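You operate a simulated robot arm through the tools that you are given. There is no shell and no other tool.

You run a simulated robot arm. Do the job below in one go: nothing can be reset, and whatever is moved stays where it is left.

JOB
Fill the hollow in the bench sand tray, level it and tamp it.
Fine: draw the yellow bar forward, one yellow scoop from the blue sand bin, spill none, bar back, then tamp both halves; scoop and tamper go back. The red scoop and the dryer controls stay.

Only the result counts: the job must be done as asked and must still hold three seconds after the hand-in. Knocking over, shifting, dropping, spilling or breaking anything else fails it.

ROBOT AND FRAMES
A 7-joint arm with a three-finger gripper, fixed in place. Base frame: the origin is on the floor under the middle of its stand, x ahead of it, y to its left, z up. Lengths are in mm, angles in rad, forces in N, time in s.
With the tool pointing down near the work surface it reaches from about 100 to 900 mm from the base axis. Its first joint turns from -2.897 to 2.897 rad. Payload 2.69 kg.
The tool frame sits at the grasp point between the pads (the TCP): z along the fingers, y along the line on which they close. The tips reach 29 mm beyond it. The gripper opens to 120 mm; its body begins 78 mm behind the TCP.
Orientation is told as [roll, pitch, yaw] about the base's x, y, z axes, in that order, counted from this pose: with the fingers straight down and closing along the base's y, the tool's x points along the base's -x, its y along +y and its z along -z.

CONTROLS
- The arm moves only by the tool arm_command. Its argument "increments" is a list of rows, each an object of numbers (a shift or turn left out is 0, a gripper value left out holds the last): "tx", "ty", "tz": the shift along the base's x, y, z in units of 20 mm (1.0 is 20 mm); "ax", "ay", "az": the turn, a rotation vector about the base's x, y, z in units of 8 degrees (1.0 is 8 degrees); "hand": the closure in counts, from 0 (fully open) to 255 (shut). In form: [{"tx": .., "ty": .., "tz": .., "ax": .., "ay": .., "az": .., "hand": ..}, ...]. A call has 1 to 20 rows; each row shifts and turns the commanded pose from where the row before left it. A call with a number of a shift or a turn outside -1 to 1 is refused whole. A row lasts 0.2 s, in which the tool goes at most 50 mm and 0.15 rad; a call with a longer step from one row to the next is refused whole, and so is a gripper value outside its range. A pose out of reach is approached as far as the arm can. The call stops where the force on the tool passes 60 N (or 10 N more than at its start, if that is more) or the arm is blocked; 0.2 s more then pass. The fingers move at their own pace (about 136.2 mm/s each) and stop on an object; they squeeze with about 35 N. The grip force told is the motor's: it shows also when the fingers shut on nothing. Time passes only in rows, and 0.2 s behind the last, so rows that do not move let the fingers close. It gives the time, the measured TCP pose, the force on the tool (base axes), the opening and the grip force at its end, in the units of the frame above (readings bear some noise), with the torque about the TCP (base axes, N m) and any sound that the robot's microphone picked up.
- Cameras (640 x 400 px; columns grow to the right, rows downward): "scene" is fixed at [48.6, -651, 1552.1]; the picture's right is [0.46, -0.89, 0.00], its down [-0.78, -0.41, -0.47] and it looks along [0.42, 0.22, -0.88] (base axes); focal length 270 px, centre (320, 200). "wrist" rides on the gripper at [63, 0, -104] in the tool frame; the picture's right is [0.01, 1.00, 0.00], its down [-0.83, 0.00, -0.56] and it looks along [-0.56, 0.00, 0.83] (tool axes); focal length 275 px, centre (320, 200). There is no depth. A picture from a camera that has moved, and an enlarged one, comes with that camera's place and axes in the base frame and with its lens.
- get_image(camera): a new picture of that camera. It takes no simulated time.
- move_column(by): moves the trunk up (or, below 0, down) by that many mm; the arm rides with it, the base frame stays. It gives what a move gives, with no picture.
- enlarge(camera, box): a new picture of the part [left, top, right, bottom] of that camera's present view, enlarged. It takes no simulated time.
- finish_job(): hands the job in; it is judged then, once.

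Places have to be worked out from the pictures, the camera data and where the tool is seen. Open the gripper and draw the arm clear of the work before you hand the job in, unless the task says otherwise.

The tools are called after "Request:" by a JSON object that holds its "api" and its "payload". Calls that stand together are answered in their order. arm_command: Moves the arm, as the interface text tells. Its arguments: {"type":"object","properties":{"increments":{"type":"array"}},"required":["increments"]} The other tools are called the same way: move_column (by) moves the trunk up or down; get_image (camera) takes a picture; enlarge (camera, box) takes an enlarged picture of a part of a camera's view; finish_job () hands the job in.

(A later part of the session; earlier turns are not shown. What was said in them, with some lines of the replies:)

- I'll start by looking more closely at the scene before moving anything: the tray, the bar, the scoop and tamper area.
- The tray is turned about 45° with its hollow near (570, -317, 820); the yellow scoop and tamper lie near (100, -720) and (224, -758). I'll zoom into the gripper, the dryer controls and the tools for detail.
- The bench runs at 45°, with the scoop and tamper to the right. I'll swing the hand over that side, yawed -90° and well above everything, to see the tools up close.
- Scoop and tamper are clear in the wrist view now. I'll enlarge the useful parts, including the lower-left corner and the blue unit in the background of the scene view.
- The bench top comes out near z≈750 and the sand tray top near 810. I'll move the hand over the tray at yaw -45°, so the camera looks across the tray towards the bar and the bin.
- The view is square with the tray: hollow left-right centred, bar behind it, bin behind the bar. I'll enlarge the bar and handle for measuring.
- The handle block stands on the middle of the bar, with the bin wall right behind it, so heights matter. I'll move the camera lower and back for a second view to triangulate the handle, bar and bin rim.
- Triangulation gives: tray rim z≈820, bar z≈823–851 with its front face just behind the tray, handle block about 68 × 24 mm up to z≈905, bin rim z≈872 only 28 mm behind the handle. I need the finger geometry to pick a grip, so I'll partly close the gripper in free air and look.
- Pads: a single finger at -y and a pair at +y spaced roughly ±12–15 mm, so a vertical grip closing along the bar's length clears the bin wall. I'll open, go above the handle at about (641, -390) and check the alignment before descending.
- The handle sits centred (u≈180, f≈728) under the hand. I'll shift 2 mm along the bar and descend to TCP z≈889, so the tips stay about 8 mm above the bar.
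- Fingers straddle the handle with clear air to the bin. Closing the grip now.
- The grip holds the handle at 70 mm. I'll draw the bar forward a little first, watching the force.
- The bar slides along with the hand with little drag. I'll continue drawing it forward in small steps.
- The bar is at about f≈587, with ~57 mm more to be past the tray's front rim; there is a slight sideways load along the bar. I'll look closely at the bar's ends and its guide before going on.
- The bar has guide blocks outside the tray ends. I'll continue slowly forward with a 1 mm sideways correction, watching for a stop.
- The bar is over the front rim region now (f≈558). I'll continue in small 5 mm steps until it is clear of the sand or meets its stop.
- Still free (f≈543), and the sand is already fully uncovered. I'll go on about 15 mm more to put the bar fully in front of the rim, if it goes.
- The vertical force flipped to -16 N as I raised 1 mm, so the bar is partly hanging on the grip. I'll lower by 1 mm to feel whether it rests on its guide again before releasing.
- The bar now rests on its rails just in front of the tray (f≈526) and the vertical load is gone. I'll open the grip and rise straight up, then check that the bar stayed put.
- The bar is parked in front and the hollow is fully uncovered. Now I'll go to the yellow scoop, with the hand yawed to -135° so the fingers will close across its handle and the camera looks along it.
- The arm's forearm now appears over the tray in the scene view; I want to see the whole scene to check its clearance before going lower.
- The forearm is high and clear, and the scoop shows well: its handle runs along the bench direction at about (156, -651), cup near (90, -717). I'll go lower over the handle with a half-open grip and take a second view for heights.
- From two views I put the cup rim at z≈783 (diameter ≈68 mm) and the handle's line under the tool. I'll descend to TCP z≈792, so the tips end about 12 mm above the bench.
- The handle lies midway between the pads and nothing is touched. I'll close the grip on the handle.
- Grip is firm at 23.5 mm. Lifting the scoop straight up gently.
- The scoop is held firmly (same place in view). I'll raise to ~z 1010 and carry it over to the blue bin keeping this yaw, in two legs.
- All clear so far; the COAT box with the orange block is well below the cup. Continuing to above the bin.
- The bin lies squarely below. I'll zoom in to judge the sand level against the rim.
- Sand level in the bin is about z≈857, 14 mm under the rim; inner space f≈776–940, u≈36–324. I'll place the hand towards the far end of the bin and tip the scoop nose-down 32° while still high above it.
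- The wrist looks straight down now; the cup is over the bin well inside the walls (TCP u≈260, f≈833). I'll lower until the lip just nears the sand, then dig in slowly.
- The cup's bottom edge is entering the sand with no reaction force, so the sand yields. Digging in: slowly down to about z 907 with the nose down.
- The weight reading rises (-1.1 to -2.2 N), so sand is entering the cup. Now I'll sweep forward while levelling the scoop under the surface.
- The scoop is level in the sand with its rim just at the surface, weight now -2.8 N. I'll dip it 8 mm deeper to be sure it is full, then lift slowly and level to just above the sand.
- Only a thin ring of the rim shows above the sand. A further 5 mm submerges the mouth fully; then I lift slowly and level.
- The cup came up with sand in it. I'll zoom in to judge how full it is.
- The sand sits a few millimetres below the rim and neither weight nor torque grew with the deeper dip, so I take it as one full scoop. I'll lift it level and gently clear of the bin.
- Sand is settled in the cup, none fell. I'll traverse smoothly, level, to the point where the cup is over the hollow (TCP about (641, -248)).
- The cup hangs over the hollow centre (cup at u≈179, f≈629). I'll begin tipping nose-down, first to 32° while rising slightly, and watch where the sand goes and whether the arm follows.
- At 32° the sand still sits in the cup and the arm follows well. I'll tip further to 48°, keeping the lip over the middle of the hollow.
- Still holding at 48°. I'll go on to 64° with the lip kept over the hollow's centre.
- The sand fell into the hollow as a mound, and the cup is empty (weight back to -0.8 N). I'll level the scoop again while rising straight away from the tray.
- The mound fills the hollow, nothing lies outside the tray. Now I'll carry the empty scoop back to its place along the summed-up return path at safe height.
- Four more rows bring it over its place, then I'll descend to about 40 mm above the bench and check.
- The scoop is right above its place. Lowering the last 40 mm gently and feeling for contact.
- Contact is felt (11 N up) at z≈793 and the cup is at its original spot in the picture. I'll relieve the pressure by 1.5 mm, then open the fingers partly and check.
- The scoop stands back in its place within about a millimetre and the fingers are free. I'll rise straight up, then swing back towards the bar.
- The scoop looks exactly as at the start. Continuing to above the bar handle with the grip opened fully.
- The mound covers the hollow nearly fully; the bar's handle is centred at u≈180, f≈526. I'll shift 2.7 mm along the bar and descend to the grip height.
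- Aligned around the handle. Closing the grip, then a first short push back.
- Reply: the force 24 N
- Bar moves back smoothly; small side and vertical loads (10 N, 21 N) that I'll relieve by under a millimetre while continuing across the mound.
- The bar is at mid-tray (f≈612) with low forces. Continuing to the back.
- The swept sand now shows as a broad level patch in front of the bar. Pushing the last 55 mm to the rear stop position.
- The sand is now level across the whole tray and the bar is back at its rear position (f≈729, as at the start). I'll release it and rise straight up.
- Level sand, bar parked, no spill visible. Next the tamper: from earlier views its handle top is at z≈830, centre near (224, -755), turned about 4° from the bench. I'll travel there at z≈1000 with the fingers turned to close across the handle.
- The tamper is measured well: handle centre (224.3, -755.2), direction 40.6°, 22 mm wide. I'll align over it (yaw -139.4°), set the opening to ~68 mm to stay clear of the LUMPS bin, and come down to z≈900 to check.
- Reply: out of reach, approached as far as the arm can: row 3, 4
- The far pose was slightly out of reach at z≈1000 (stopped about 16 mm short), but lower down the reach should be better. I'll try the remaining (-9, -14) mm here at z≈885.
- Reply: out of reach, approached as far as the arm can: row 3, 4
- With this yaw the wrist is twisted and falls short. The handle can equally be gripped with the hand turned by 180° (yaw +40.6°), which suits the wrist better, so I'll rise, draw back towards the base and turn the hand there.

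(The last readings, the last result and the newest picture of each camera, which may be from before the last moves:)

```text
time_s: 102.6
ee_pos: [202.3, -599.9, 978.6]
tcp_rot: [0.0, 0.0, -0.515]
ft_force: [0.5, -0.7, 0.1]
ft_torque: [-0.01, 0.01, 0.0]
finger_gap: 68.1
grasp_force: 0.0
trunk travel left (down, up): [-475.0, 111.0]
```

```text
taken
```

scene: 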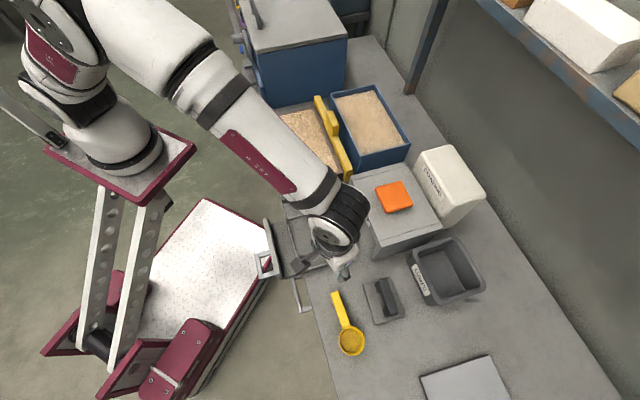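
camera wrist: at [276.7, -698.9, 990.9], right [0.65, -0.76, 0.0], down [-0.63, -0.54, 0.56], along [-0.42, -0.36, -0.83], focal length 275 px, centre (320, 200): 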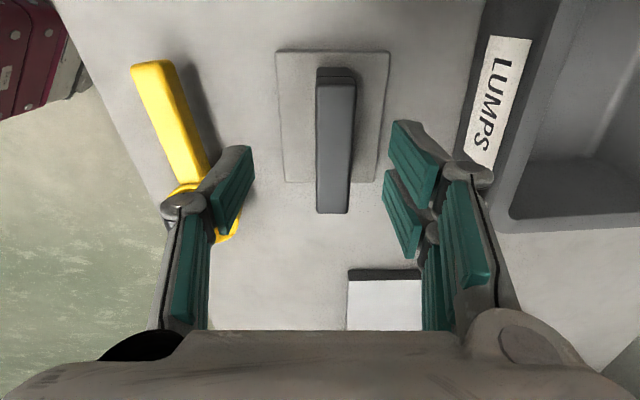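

The arm is back in an easy elbow-up posture. I'll turn on to yaw +40.6° while moving out over the tamper at z≈975.

Request:
{"api": "arm_command", "payload": {"increments": [{"az": 0.974}, {"az": 0.974}, {"az": 0.974}, {"az": 0.974}, {"tx": 0.12, "ty": -0.86, "az": 0.974}, {"tx": 0.12, "ty": -0.86, "az": 0.974}, {"tx": 0.12, "ty": -0.86, "az": 0.974}, {"tx": 0.12, "ty": -0.86, "az": 0.974}, {"tx": 0.12, "ty": -0.86, "az": 0.974}, {"tx": 0.12, "ty": -0.86}, {"tx": 0.12, "ty": -0.86}, {"tx": 0.12, "ty": -0.86}, {"tx": 0.12, "ty": -0.86}, {"tz": 0}]}}

Request:
{"api": "get_image", "payload": {"camera": "scene"}}

Request:
{"api": "get_image", "payload": {"camera": "wrist"}}

```text
time_s: 105.6
ee_pos: [223.7, -742.7, 978.6]
tcp_rot: [0.002, 0.0, 0.708]
ft_force: [-0.2, -0.1, 0.2]
ft_torque: [-0.02, 0.0, 0.03]
finger_gap: 68.2
grasp_force: 0.1
out of reach, approached as far as the arm can: row 13
trunk travel left (down, up): [-475.0, 111.0]
```

```text
taken
```

scene: 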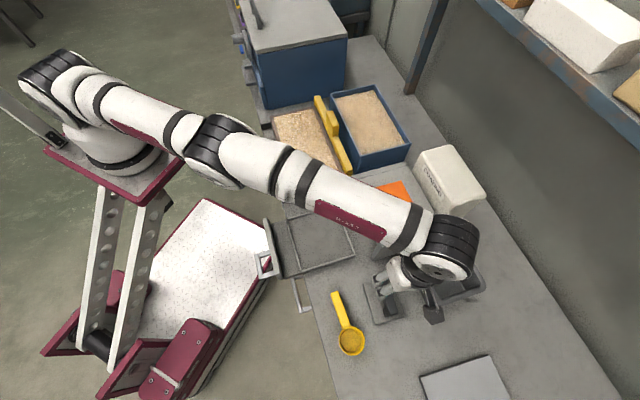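

```text
taken
camera wrist: at [175.2, -783.7, 1084.0], right [-0.65, 0.76, 0.0], down [0.63, 0.54, 0.56], along [0.42, 0.36, -0.83], focal length 275 px, centre (320, 200)
```

wrist: 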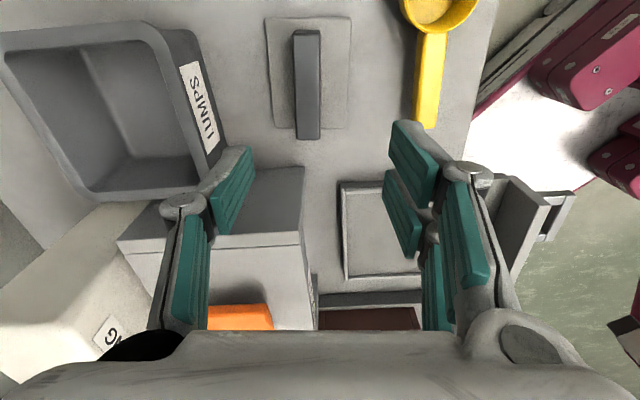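

Same limit with this yaw, so the arm is simply stretched out; the tamper is ~13 mm beyond vertical-tool reach. Leaning the tool 12° along the handle's own direction (about the finger-closing axis) gains ~40 mm without affecting the grip, so I'll do that and move over the handle.

Request:
{"api": "arm_command", "payload": {"increments": [{"ax": -0.326, "ay": 0.38}, {"ax": -0.326, "ay": 0.38}, {"ax": -0.326, "ay": 0.38}, {"tx": 0.02, "ty": -0.2, "tz": -0.3}, {"tx": 0.02, "ty": -0.2, "tz": -0.6}, {"tx": 0, "ty": -0.22, "tz": -0.9}, {"tz": -0.9}, {"tz": -0.9}, {"tz": 0}]}}

Request:
{"api": "get_image", "payload": {"camera": "wrist"}}

Request:
{"api": "get_image", "payload": {"camera": "scene"}}

```text
time_s: 107.6
ee_pos: [224.9, -756.2, 907.8]
tcp_rot: [0.001, 0.208, 0.708]
ft_force: [-0.1, 1.0, 0.3]
ft_torque: [-0.02, 0.02, 0.02]
finger_gap: 68.3
grasp_force: 0.1
trunk travel left (down, up): [-475.0, 111.0]
```

```text
taken
camera wrist: at [193.4, -781.7, 1023.8], right [-0.65, 0.76, 0.0], down [0.7, 0.61, 0.37], along [0.28, 0.24, -0.93], focal length 275 px, centre (320, 200)
```

wrist: 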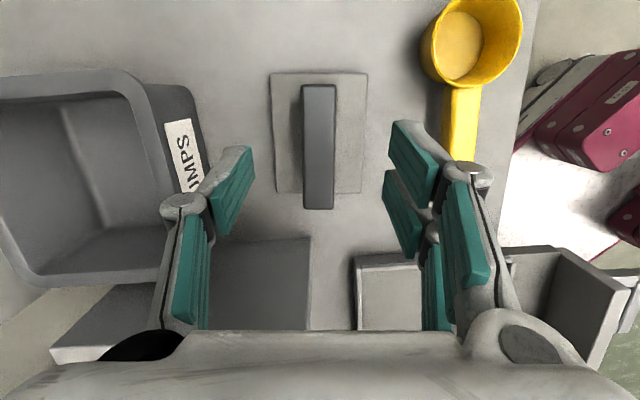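

```text
taken
```

scene: 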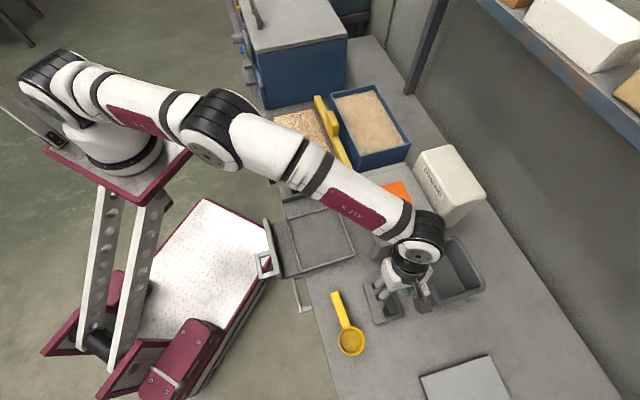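

The tilted hand reaches: the handle is centred between the pads and lengthwise within a millimetre. Descending to TCP z≈817.

Request:
{"api": "arm_command", "payload": {"increments": [{"tz": -0.9}, {"tz": -0.9}, {"tz": -0.9}, {"tz": -0.9}, {"tz": -0.6}, {"tz": -0.35}, {"tz": 0}]}}

Request:
{"api": "get_image", "payload": {"camera": "wrist"}}

Request:
{"api": "get_image", "payload": {"camera": "scene"}}

```text
time_s: 109.2
ee_pos: [224.2, -756.6, 817.1]
tcp_rot: [0.001, 0.209, 0.708]
ft_force: [-0.9, -0.1, 0.3]
ft_torque: [-0.02, -0.04, 0.0]
finger_gap: 68.2
grasp_force: 0.0
trunk travel left (down, up): [-475.0, 111.0]
```

```text
taken
camera wrist: at [192.8, -781.6, 932.4], right [-0.65, 0.76, 0.0], down [0.7, 0.61, 0.37], along [0.28, 0.24, -0.93], focal length 275 px, centre (320, 200)
```

wrist: 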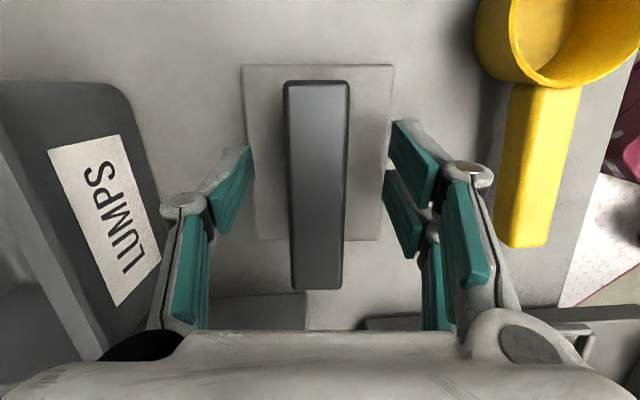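

```text
taken
```

scene: 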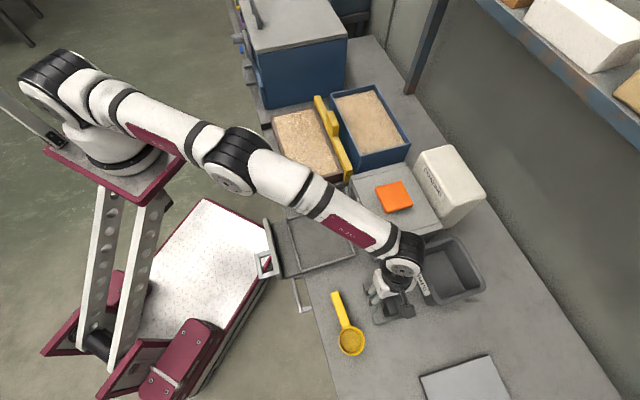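

The handle stands between the pads. Closing the grip.

Request:
{"api": "arm_command", "payload": {"increments": [{"hand": 255}, {"hand": 255}, {"hand": 255}, {"hand": 255}]}}

Request:
{"api": "get_image", "payload": {"camera": "wrist"}}

```text
time_s: 110.2
ee_pos: [223.6, -755.2, 816.0]
tcp_rot: [0.0, 0.21, 0.706]
ft_force: [1.2, 0.4, 3.1]
ft_torque: [0.17, 0.15, -0.15]
finger_gap: 22.8
grasp_force: 34.9
trunk travel left (down, up): [-475.0, 111.0]
```

```text
taken
camera wrist: at [192.9, -781.5, 932.6], right [-0.65, 0.76, 0.0], down [0.7, 0.61, 0.37], along [0.28, 0.24, -0.93], focal length 275 px, centre (320, 200)
```

wrist: 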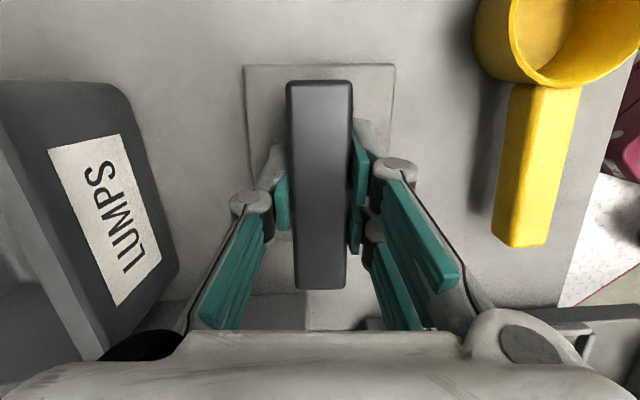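

Grip is firm at 22.8 mm. Lifting the tamper slowly straight up and checking that it stays level.

Request:
{"api": "arm_command", "payload": {"increments": [{"tz": 0.25}, {"tz": 0.4}, {"tz": 0.6}, {"tz": 0.8}, {"tz": 0.9}, {"tz": 0.9}, {"tz": 0.9}, {"tz": 0.9}, {"tz": 0}]}}

Request:
{"api": "get_image", "payload": {"camera": "wrist"}}

Request:
{"api": "enlarge", "payload": {"camera": "scene", "box": [320, 200, 480, 360]}}

```text
time_s: 112.2
ee_pos: [225.0, -754.8, 928.7]
tcp_rot: [0.0, 0.212, 0.706]
ft_force: [1.0, 0.1, -4.1]
ft_torque: [0.01, 0.0, 0.02]
finger_gap: 23.0
grasp_force: 34.9
trunk travel left (down, up): [-475.0, 111.0]
```

```text
taken
camera wrist: at [193.7, -781.5, 1045.2], right [-0.65, 0.76, 0.0], down [0.7, 0.61, 0.37], along [0.28, 0.24, -0.93], focal length 275 px, centre (320, 200)
```

wrist: 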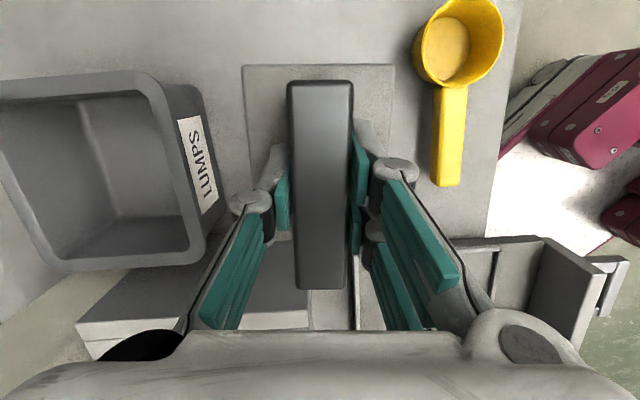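

```text
2.50 times, centred on (400, 280) of scene
camera zoom: at [48.6, -651.0, 1552.1], right [0.46, -0.89, 0.0], down [-0.78, -0.41, -0.47], along [0.42, 0.22, -0.88], focal length 675 px, centre (120, 0)
```

zoom: 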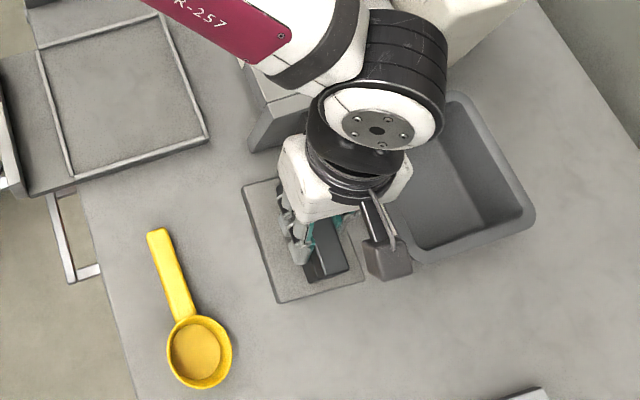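

The tamper (about 0.4 kg) hangs steady and level. I'll carry it, rising to z≈990, to above the tray's near (-u) half, turning it 4.5° about the vertical to align with the tray.

Request:
{"api": "arm_command", "payload": {"increments": [{"tz": 0.8}, {"tz": 0.9}, {"tz": 0.9}, {"tz": 0.5}, {"tx": 0.74, "ty": 0.96, "az": 0.04}, {"tx": 0.74, "ty": 0.96, "az": 0.04}, {"tx": 0.74, "ty": 0.96, "az": 0.04}, {"tx": 0.74, "ty": 0.96, "az": 0.04}, {"tx": 0.74, "ty": 0.96, "az": 0.04}, {"tx": 0.74, "ty": 0.96, "az": 0.04}, {"tx": 0.74, "ty": 0.96, "az": 0.04}, {"tx": 0.74, "ty": 0.96, "az": 0.04}, {"tx": 0.74, "ty": 0.96, "az": 0.04}, {"tx": 0.74, "ty": 0.96, "az": 0.04}, {"tx": 0.74, "ty": 0.96, "az": 0.04}, {"tx": 0.74, "ty": 0.96, "az": 0.04}, {"tx": 0.74, "ty": 0.96, "az": 0.04}, {"tx": 0.74, "ty": 0.96, "az": 0.04}]}}

Request:
{"api": "get_image", "payload": {"camera": "scene"}}

```text
time_s: 116.0
ee_pos: [430.9, -487.6, 992.8]
tcp_rot: [-0.001, 0.211, 0.786]
ft_force: [-0.5, -0.6, -4.2]
ft_torque: [0.04, -0.01, -0.01]
finger_gap: 23.1
grasp_force: 35.0
trunk travel left (down, up): [-475.0, 111.0]
```

```text
taken
```

scene: 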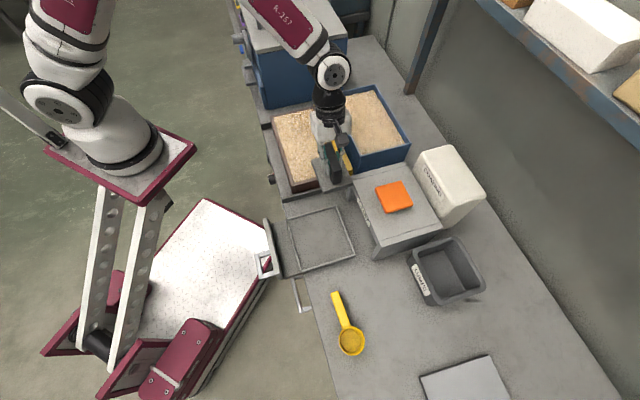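

Now the last stretch to above the near half (u≈104, f≈629) and partway down.

Request:
{"api": "arm_command", "payload": {"increments": [{"tx": 0.728, "ty": 0.97}, {"tx": 0.728, "ty": 0.97}, {"tx": 0.728, "ty": 0.97}, {"tx": 0.728, "ty": 0.97}, {"tx": 0.728, "ty": 0.97}, {"tx": 0.728, "ty": 0.97}, {"tz": -0.8}, {"tz": -0.9}, {"tz": -0.9}, {"tz": -0.6}, {"tz": 0}]}}

Request:
{"api": "get_image", "payload": {"camera": "wrist"}}

Request:
{"api": "enlarge", "payload": {"camera": "scene", "box": [240, 60, 380, 200]}}

Request:
{"api": "get_image", "payload": {"camera": "scene"}}

```text
time_s: 118.4
ee_pos: [519.2, -369.3, 927.8]
tcp_rot: [0.001, 0.21, 0.787]
ft_force: [-0.6, 0.1, -4.0]
ft_torque: [-0.01, 0.0, 0.0]
finger_gap: 22.8
grasp_force: 35.1
trunk travel left (down, up): [-475.0, 111.0]
```

```text
taken
camera wrist: at [490.4, -398.1, 1043.0], right [-0.71, 0.7, 0.0], down [0.65, 0.66, 0.37], along [0.26, 0.26, -0.93], focal length 275 px, centre (320, 200)
```

wrist: 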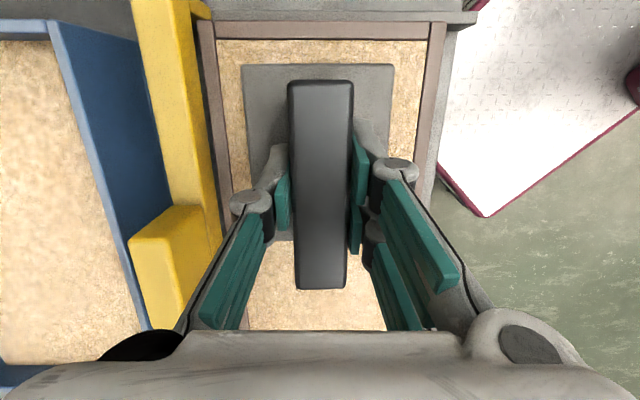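

```text
2.86 times, centred on (310, 130) of scene
camera zoom: at [48.6, -651.0, 1552.1], right [0.46, -0.89, 0.0], down [-0.78, -0.41, -0.47], along [0.42, 0.22, -0.88], focal length 771 px, centre (349, 400)
```

zoom: 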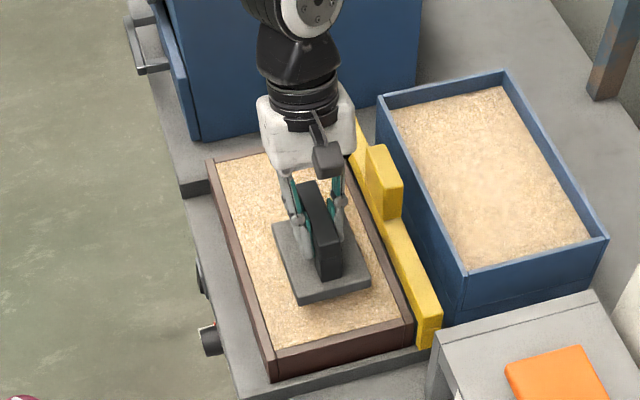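

```text
taken
```

scene: 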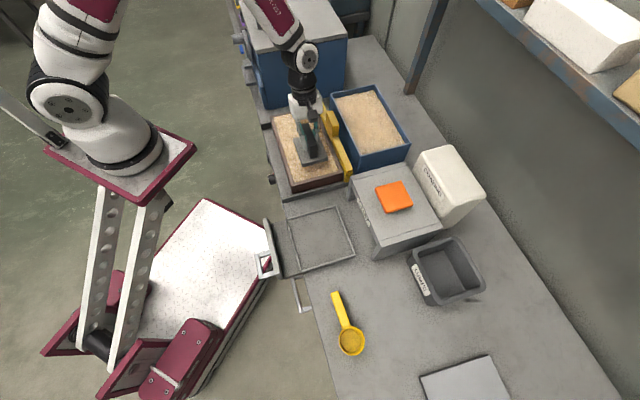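

The plate is well inside the near half (u≈53–165, f≈586–672) and level. I'll lower to just above the sand, then press slowly.

Request:
{"api": "arm_command", "payload": {"increments": [{"tz": -0.7}, {"tz": -0.7}, {"tz": -0.3}, {"tz": -0.2}, {"tz": -0.15}, {"tz": 0}]}}

Request:
{"api": "enlarge", "payload": {"camera": "scene", "box": [260, 90, 370, 200]}}

```text
time_s: 119.8
ee_pos: [518.6, -370.4, 888.0]
tcp_rot: [-0.003, 0.211, 0.784]
ft_force: [0.5, -0.4, 7.3]
ft_torque: [0.31, 0.25, -0.12]
finger_gap: 22.9
grasp_force: 34.9
trunk travel left (down, up): [-475.0, 111.0]
```

```text
3.64 times, centred on (315, 145) of scene
camera zoom: at [48.6, -651.0, 1552.1], right [0.46, -0.89, 0.0], down [-0.78, -0.41, -0.47], along [0.42, 0.22, -0.88], focal length 981 px, centre (338, 400)
```

zoom: 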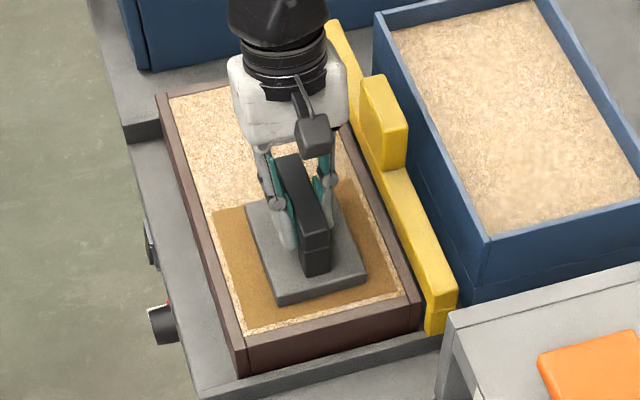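

Contact at z≈888, and a darker tamped patch has appeared over this half. I'll press a little more and hold briefly, to make sure it is firmly tamped.

Request:
{"api": "arm_command", "payload": {"increments": [{"tz": -0.07}, {"tz": 0}, {"tz": 0}]}}

Request:
{"api": "enlarge", "payload": {"camera": "scene", "box": [260, 90, 370, 200]}}

Request:
{"api": "get_image", "payload": {"camera": "wrist"}}

```text
time_s: 120.6
ee_pos: [520.3, -370.6, 886.1]
tcp_rot: [-0.004, 0.21, 0.785]
ft_force: [6.7, -3.1, 20.4]
ft_torque: [-0.13, 0.43, -0.08]
finger_gap: 23.2
grasp_force: 35.5
trunk travel left (down, up): [-475.0, 111.0]
```

```text
3.64 times, centred on (315, 145) of scene
camera zoom: at [48.6, -651.0, 1552.1], right [0.46, -0.89, 0.0], down [-0.78, -0.41, -0.47], along [0.42, 0.22, -0.88], focal length 981 px, centre (338, 400)
```

zoom: 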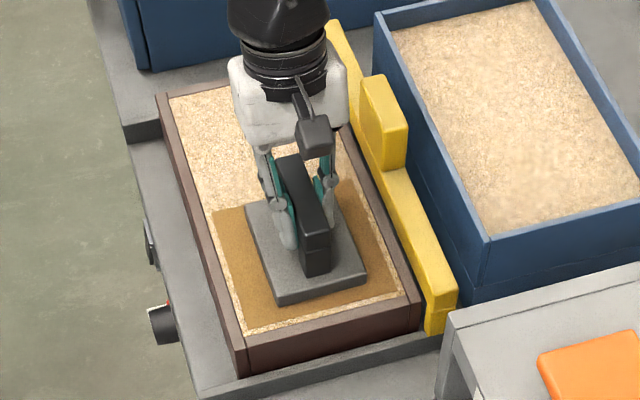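

```text
taken
camera wrist: at [490.8, -399.0, 1002.2], right [-0.71, 0.7, 0.0], down [0.65, 0.66, 0.37], along [0.26, 0.26, -0.93], focal length 275 px, centre (320, 200)
```

wrist: 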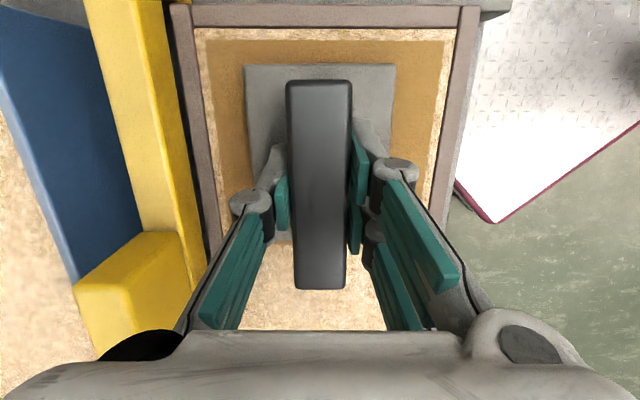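

The near half is fully marked as tamped at ~24 N net. I'll lift off, move 149 mm along the tray to the other half and lower to just above the sand.

Request:
{"api": "arm_command", "payload": {"increments": [{"tz": 0.15}, {"tz": 0.4}, {"tz": 0.8}, {"tz": 0.8}, {"tz": 0.2}, {"tx": 0.75, "ty": 0.75}, {"tx": 0.75, "ty": 0.75}, {"tx": 0.75, "ty": 0.75}, {"tx": 0.75, "ty": 0.75}, {"tx": 0.75, "ty": 0.75}, {"tx": 0.75, "ty": 0.75}, {"tx": 0.75, "ty": 0.75}, {"tz": 0}]}}

Request:
{"api": "get_image", "payload": {"camera": "wrist"}}

Request:
{"api": "enlarge", "payload": {"camera": "scene", "box": [250, 70, 370, 200]}}

```text
time_s: 123.4
ee_pos: [624.0, -266.0, 932.4]
tcp_rot: [0.001, 0.208, 0.784]
ft_force: [0.4, -0.2, -3.7]
ft_torque: [-0.01, 0.0, -0.01]
finger_gap: 22.7
grasp_force: 35.0
trunk travel left (down, up): [-475.0, 111.0]
```

```text
taken
camera wrist: at [594.9, -293.6, 1048.0], right [-0.71, 0.7, 0.0], down [0.65, 0.66, 0.37], along [0.26, 0.26, -0.93], focal length 275 px, centre (320, 200)
```

wrist: 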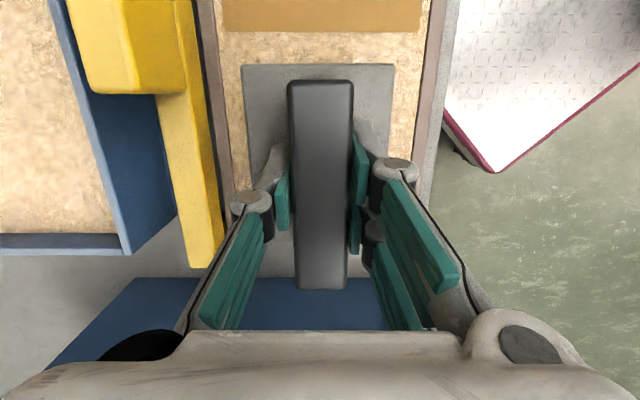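

```text
3.08 times, centred on (310, 135) of scene
camera zoom: at [48.6, -651.0, 1552.1], right [0.46, -0.89, 0.0], down [-0.78, -0.41, -0.47], along [0.42, 0.22, -0.88], focal length 830 px, centre (351, 400)
```

zoom: 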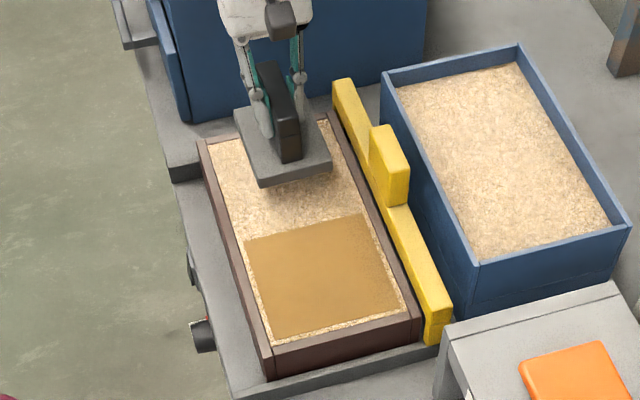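

The first half shows an even tamped patch. The tamper is centred over the second half (u≈253, f≈629); lowering to contact and pressing.

Request:
{"api": "arm_command", "payload": {"increments": [{"tz": -0.7}, {"tz": -0.7}, {"tz": -0.4}, {"tz": -0.25}, {"tz": -0.15}, {"tz": -0.1}, {"tz": 0}]}}

Request:
{"api": "enlarge", "payload": {"camera": "scene", "box": [250, 70, 370, 200]}}

```text
time_s: 125.0
ee_pos: [623.9, -265.9, 887.3]
tcp_rot: [-0.001, 0.209, 0.785]
ft_force: [-0.1, 0.2, 3.4]
ft_torque: [0.4, 0.15, -0.08]
finger_gap: 23.0
grasp_force: 34.7
trunk travel left (down, up): [-475.0, 111.0]
```

```text
3.08 times, centred on (310, 135) of scene
camera zoom: at [48.6, -651.0, 1552.1], right [0.46, -0.89, 0.0], down [-0.78, -0.41, -0.47], along [0.42, 0.22, -0.88], focal length 830 px, centre (351, 400)
```

zoom: 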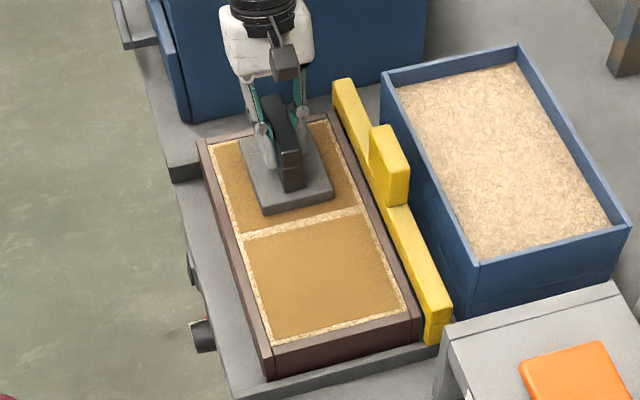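

The second half is marked as tamped too. I'll press as firmly as on the first half, hold, then lift clear.

Request:
{"api": "arm_command", "payload": {"increments": [{"tz": -0.08}, {"tz": 0}, {"tz": 0}]}}

Request:
{"api": "arm_command", "payload": {"increments": [{"tz": 0.15}, {"tz": 0.4}, {"tz": 0.8}, {"tz": 0.9}, {"tz": 0.9}, {"tz": 0.9}, {"tz": 0.9}, {"tz": 0.4}, {"tz": 0}]}}

Request:
{"api": "enlarge", "payload": {"camera": "scene", "box": [250, 70, 370, 200]}}

Request:
{"api": "get_image", "payload": {"camera": "wrist"}}

```text
time_s: 125.8
ee_pos: [624.5, -266.4, 885.6]
tcp_rot: [-0.004, 0.211, 0.784]
ft_force: [5.5, -2.6, 19.6]
ft_torque: [-0.21, 0.49, -0.05]
finger_gap: 23.0
grasp_force: 35.6
trunk travel left (down, up): [-475.0, 111.0]
```

```text
time_s: 127.8
ee_pos: [624.4, -265.4, 991.2]
tcp_rot: [0.0, 0.209, 0.785]
ft_force: [-0.3, 0.2, -2.8]
ft_torque: [0.0, 0.0, 0.02]
finger_gap: 22.9
grasp_force: 35.0
trunk travel left (down, up): [-475.0, 111.0]
```

```text
3.08 times, centred on (310, 135) of scene
camera zoom: at [48.6, -651.0, 1552.1], right [0.46, -0.89, 0.0], down [-0.78, -0.41, -0.47], along [0.42, 0.22, -0.88], focal length 830 px, centre (351, 400)
```

zoom: 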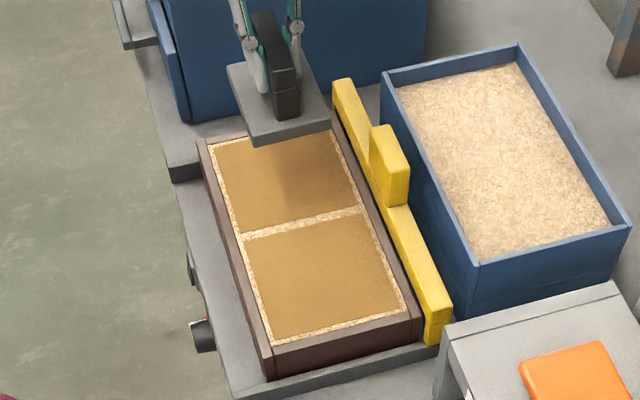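

```text
taken
camera wrist: at [595.3, -293.6, 1107.5], right [-0.71, 0.7, 0.0], down [0.65, 0.66, 0.37], along [0.26, 0.26, -0.93], focal length 275 px, centre (320, 200)
```

wrist: 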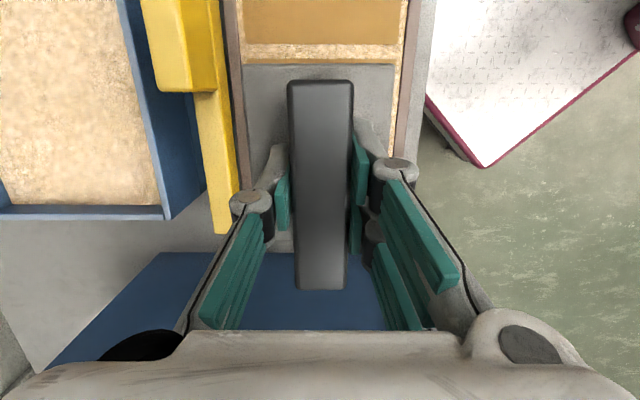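

Both halves are tamped, with only the narrow untouched margins as the frame. Now I'll carry the tamper back along the reverse path at the same height.

Request:
{"api": "arm_command", "payload": {"increments": [{"tx": -0.799, "ty": -0.98, "az": -0.028}, {"tx": -0.799, "ty": -0.98, "az": -0.028}, {"tx": -0.799, "ty": -0.98, "az": -0.028}, {"tx": -0.799, "ty": -0.98, "az": -0.028}, {"tx": -0.799, "ty": -0.98, "az": -0.028}, {"tx": -0.799, "ty": -0.98, "az": -0.028}, {"tx": -0.799, "ty": -0.98, "az": -0.028}, {"tx": -0.799, "ty": -0.98, "az": -0.028}, {"tx": -0.799, "ty": -0.98, "az": -0.028}, {"tx": -0.799, "ty": -0.98, "az": -0.028}, {"tx": -0.799, "ty": -0.98, "az": -0.028}, {"tx": -0.799, "ty": -0.98, "az": -0.028}, {"tx": -0.799, "ty": -0.98, "az": -0.028}, {"tx": -0.799, "ty": -0.98, "az": -0.028}, {"tx": -0.799, "ty": -0.98, "az": -0.028}, {"tx": -0.799, "ty": -0.98, "az": -0.028}, {"tx": -0.799, "ty": -0.98, "az": -0.028}, {"tx": -0.799, "ty": -0.98, "az": -0.028}, {"tx": -0.799, "ty": -0.98, "az": -0.028}, {"tx": -0.799, "ty": -0.98, "az": -0.028}]}}

Request:
{"api": "get_image", "payload": {"camera": "scene"}}

```text
time_s: 132.0
ee_pos: [304.6, -658.6, 991.1]
tcp_rot: [0.001, 0.209, 0.709]
ft_force: [0.6, 0.2, -4.4]
ft_torque: [0.0, 0.02, -0.01]
finger_gap: 22.7
grasp_force: 34.8
trunk travel left (down, up): [-475.0, 111.0]
```

```text
taken
```

scene: 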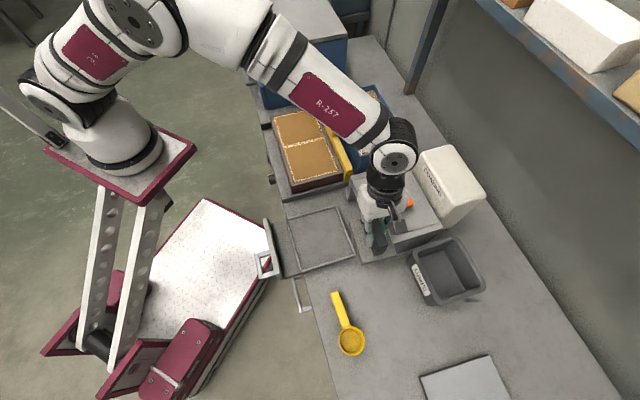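

Clear of the COAT box. Five more rows to its place, then down to about 45 mm above the bench.

Request:
{"api": "arm_command", "payload": {"increments": [{"tx": -0.8, "ty": -0.982}, {"tx": -0.8, "ty": -0.982}, {"tx": -0.8, "ty": -0.982}, {"tx": -0.8, "ty": -0.982}, {"tx": -0.798, "ty": -0.982}, {"tz": -0.8}, {"tz": -0.9}, {"tz": -0.9}, {"tz": -0.9}, {"tz": -0.9}, {"tz": -0.9}, {"tz": -0.9}, {"tz": -0.3}, {"tz": 0}]}}

Request:
{"api": "get_image", "payload": {"camera": "wrist"}}

Request:
{"api": "get_image", "payload": {"camera": "scene"}}

```text
time_s: 135.0
ee_pos: [223.6, -756.1, 861.2]
tcp_rot: [0.001, 0.209, 0.709]
ft_force: [0.3, 0.7, -5.0]
ft_torque: [0.01, 0.02, 0.01]
finger_gap: 23.0
grasp_force: 35.3
trunk travel left (down, up): [-475.0, 111.0]
```

```text
taken
camera wrist: at [193.2, -781.8, 976.5], right [-0.65, 0.76, 0.0], down [0.7, 0.61, 0.37], along [0.28, 0.24, -0.93], focal length 275 px, centre (320, 200)
```

wrist: 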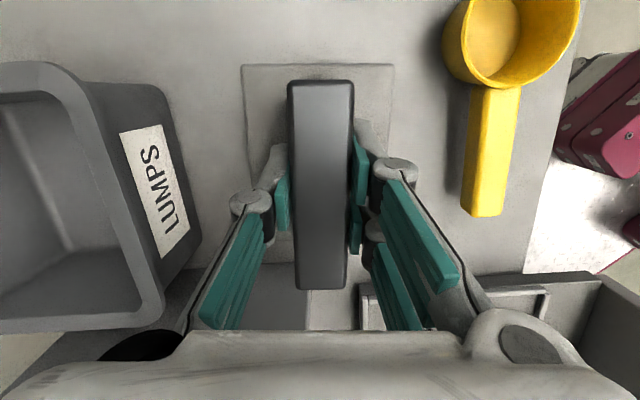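

```text
taken
```

scene: 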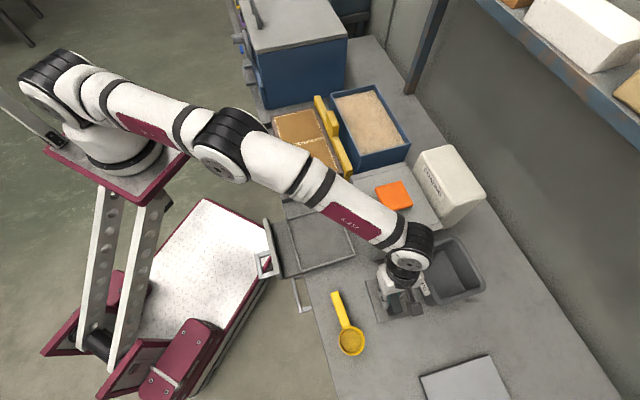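

Right over its place. Lowering the last 45 mm slowly to contact.

Request:
{"api": "arm_command", "payload": {"increments": [{"tz": -0.6}, {"tz": -0.6}, {"tz": -0.4}, {"tz": -0.3}, {"tz": -0.15}, {"tz": -0.1}, {"tz": 0}]}}

Request:
{"api": "get_image", "payload": {"camera": "wrist"}}

```text
time_s: 136.6
ee_pos: [225.0, -755.9, 818.4]
tcp_rot: [-0.001, 0.21, 0.708]
ft_force: [0.9, -0.9, -4.4]
ft_torque: [0.03, -0.01, -0.02]
finger_gap: 23.1
grasp_force: 34.8
trunk travel left (down, up): [-475.0, 111.0]
```

```text
taken
camera wrist: at [193.3, -781.5, 934.2], right [-0.65, 0.76, 0.0], down [0.7, 0.61, 0.37], along [0.28, 0.24, -0.93], focal length 275 px, centre (320, 200)
```

wrist: 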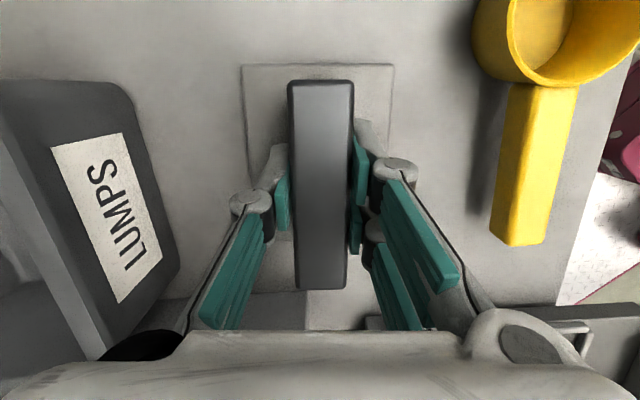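

No contact yet (-4.4 N still the tamper's weight); about 2 mm to go.

Request:
{"api": "arm_command", "payload": {"increments": [{"tz": -0.05}, {"tz": -0.05}, {"tz": 0}]}}

```text
time_s: 137.4
ee_pos: [222.6, -756.5, 816.4]
tcp_rot: [0.0, 0.209, 0.709]
ft_force: [-0.4, 0.2, 0.1]
ft_torque: [0.36, -0.05, -0.02]
finger_gap: 23.0
grasp_force: 35.1
trunk travel left (down, up): [-475.0, 111.0]
```

The bench now carries the tamper. I'll open the fingers partly and check it stands right.

Request:
{"api": "arm_command", "payload": {"increments": [{"tz": -0.02}, {"hand": 225}, {"hand": 200}, {"hand": 170}, {"hand": 140}, {"hand": 110}, {"hand": 110}]}}

Request:
{"api": "get_image", "payload": {"camera": "wrist"}}

```text
time_s: 139.0
ee_pos: [224.5, -756.1, 815.3]
tcp_rot: [0.001, 0.209, 0.708]
ft_force: [0.1, 0.4, -0.7]
ft_torque: [0.01, 0.01, 0.0]
finger_gap: 68.2
grasp_force: 0.0
trunk travel left (down, up): [-475.0, 111.0]
```

```text
taken
camera wrist: at [193.1, -781.2, 932.0], right [-0.65, 0.76, 0.0], down [0.7, 0.61, 0.37], along [0.28, 0.24, -0.93], focal length 275 px, centre (320, 200)
```

wrist: 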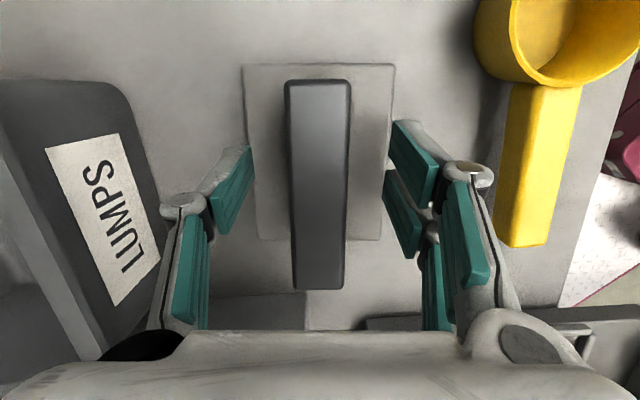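

The tamper stands in its original place. I'll rise straight up, well clear, and compare the picture with the start.

Request:
{"api": "arm_command", "payload": {"increments": [{"tz": 0.4}, {"tz": 0.8}, {"tz": 0.9}, {"tz": 0.9}, {"tz": 0.9}, {"tz": 0.9}, {"tz": 0.9}, {"tz": 0.9}, {"tz": 0.6}, {"ty": 0.6}, {"ty": 0.8, "ax": 0.326, "ay": -0.38}, {"ty": 0.8, "ax": 0.326, "ay": -0.38}, {"ty": 0.8, "ax": 0.326, "ay": -0.38}, {"ty": 0.8, "az": -0.8}, {"ty": 0.8, "az": -0.8}, {"ty": 0.8, "az": -0.8}, {"ty": 0.8, "az": -0.8}, {"ty": 0.8, "az": -0.8}, {"tz": 0}]}}

Request:
{"api": "get_image", "payload": {"camera": "scene"}}

Request:
{"api": "enlarge", "payload": {"camera": "scene", "box": [310, 270, 410, 370]}}

```text
time_s: 143.0
ee_pos: [222.7, -615.0, 959.9]
tcp_rot: [-0.001, 0.001, 0.148]
ft_force: [-0.2, 0.4, 0.9]
ft_torque: [-0.02, 0.0, -0.02]
finger_gap: 68.3
grasp_force: 0.0
trunk travel left (down, up): [-475.0, 111.0]
```

```text
taken
```

scene: 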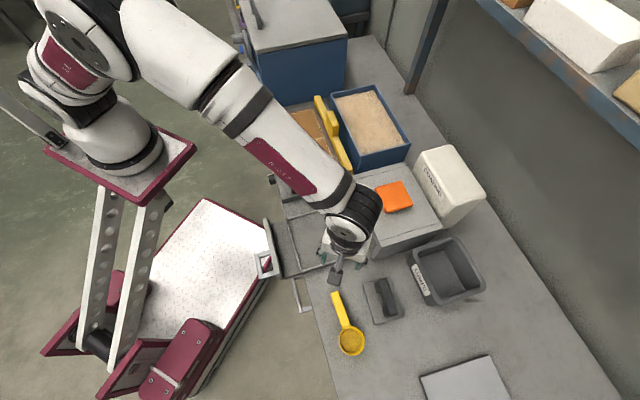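

```text
4.00 times, centred on (360, 320) of scene
camera zoom: at [48.6, -651.0, 1552.1], right [0.46, -0.89, 0.0], down [-0.78, -0.41, -0.47], along [0.42, 0.22, -0.88], focal length 1080 px, centre (160, -280)
```

zoom: 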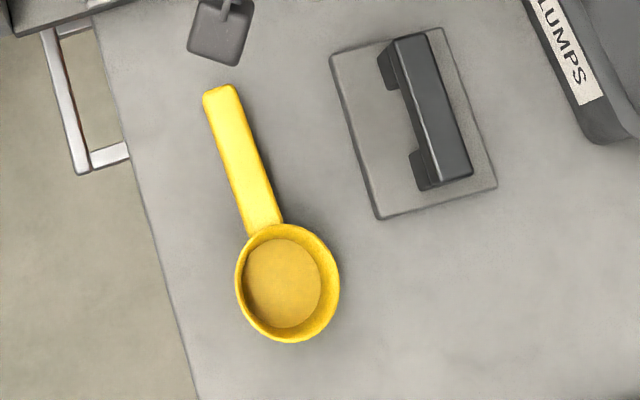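

Scoop and tamper are both back to within a millimetre of where they stood. I'll open the gripper and withdraw to the start pose, high and clear of the work.

Request:
{"api": "arm_command", "payload": {"increments": [{"tz": 0.9, "hand": 0}, {"tz": 0.9}, {"tx": 0.55, "ty": 0.944, "tz": 0.45, "az": -0.066}, {"tx": 0.55, "ty": 0.944, "tz": 0.45, "az": -0.066}, {"tx": 0.55, "ty": 0.944, "tz": 0.45, "az": -0.066}, {"tx": 0.55, "ty": 0.944, "tz": 0.45, "az": -0.066}, {"tx": 0.55, "ty": 0.944, "tz": 0.45, "az": -0.066}, {"tx": 0.55, "ty": 0.944, "tz": 0.45, "az": -0.066}, {"tx": 0.55, "ty": 0.944, "tz": 0.45, "az": -0.066}, {"tx": 0.55, "ty": 0.944, "tz": 0.45, "az": -0.066}, {"tx": 0.55, "ty": 0.944, "tz": 0.45, "az": -0.066}, {"tx": 0.55, "ty": 0.944, "tz": 0.45, "az": -0.066}, {"tx": 0.55, "ty": 0.944, "tz": 0.45, "az": -0.066}, {"tx": 0.55, "ty": 0.944, "tz": 0.45, "az": -0.066}, {"tx": 0.55, "ty": 0.944, "tz": 0.45, "az": -0.066}, {"tx": 0.55, "ty": 0.944, "tz": 0.45, "az": -0.066}, {"tx": 0.55, "ty": 0.944, "tz": 0.45, "az": -0.066}, {"tx": 0.55, "ty": 0.944, "tz": 0.45, "az": -0.066}, {"tz": 0}]}}

Request:
{"api": "get_image", "payload": {"camera": "scene"}}

Request:
{"api": "get_image", "payload": {"camera": "wrist"}}

Request:
{"api": "enlarge", "payload": {"camera": "scene", "box": [240, 60, 420, 200]}}

Request:
{"api": "enlarge", "payload": {"camera": "wrist", "box": [100, 40, 460, 340]}}

```text
time_s: 147.0
ee_pos: [399.5, -312.9, 1140.7]
tcp_rot: [0.0, 0.001, 0.002]
ft_force: [-0.1, 0.4, -0.3]
ft_torque: [0.0, -0.01, -0.01]
finger_gap: 119.9
grasp_force: 0.2
trunk travel left (down, up): [-475.0, 111.0]
```

```text
taken
```

scene: 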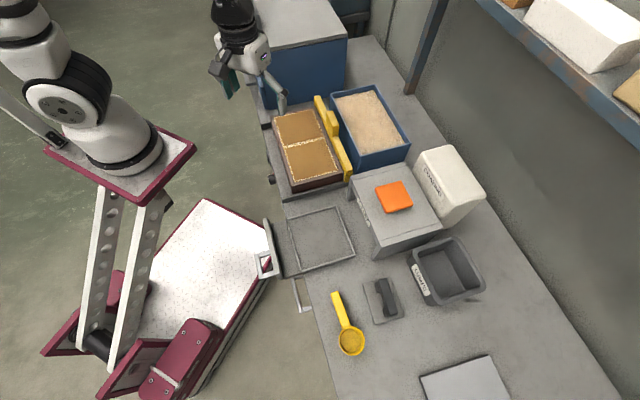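

```text
taken
camera wrist: at [336.9, -313.5, 1245.6], right [-0.01, 1.0, 0.0], down [0.83, 0.0, 0.56], along [0.56, 0.0, -0.83], focal length 275 px, centre (320, 200)
```

wrist: 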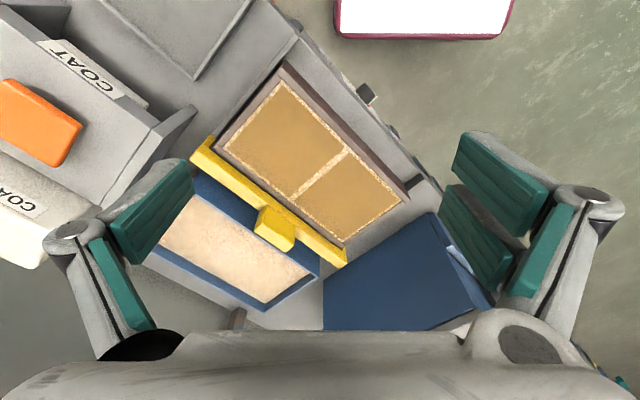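

```text
2.86 times, centred on (330, 130) of scene
camera zoom: at [48.6, -651.0, 1552.1], right [0.46, -0.89, 0.0], down [-0.78, -0.41, -0.47], along [0.42, 0.22, -0.88], focal length 771 px, centre (291, 400)
```

zoom: 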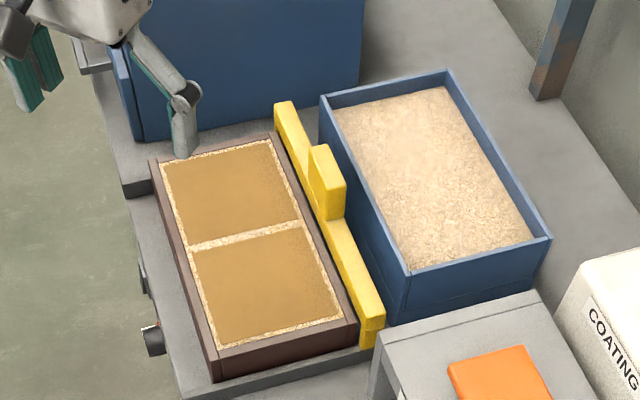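

```text
1.33 times, centred on (280, 190) of wrist
camera zoom: at [336.9, -313.5, 1245.6], right [-0.01, 1.0, 0.0], down [0.83, 0.0, 0.56], along [0.56, 0.0, -0.83], focal length 367 px, centre (373, 213)
```

zoom: 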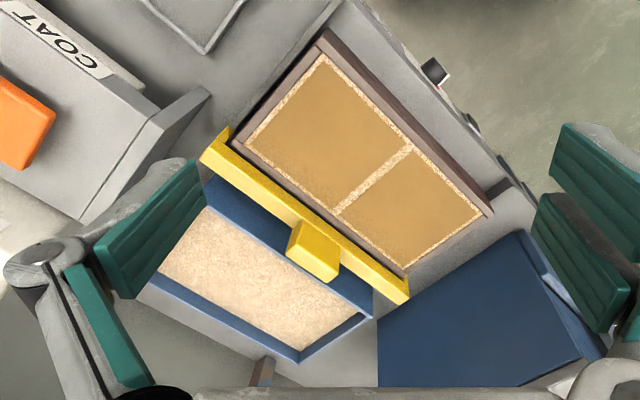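

Everything matches the starting pictures except the tray: the hollow is filled and level, and both halves are tamped. The bar is back at the rear, scoop and tamper are in their places, and the controls are untouched with no sand spilled in view. The gripper is open and clear, so I hand the job in.

Request:
{"api": "finish_job", "payload": {}}

```text
The job is handed in.
```

I finished the job and handed it in. The hollow is filled and level, and both halves of the tray are tamped.

- **Bar:** I drew it forward before filling. Pushing it back levelled the sand, and it is now at its rear position, where it started.
- **Sand:** one yellow scoop went from the blue bin into the hollow. None showed outside the tray or bin in the pictures.
- **Tamping:** I pressed each half once with about 24 N. Each half shows an even tamped patch. Thin strips around the edges and between the two patches stayed untamped.
- **Tools:** the scoop and tamper are back where they stood, to within about a millimetre going by the pictures.
- **Left alone:** I didn't touch the dryer controls. The red scoop never appeared in any picture, so I can't say where it is, but I didn't handle it.

The gripper is open and the arm is back at its starting pose, clear of the work.
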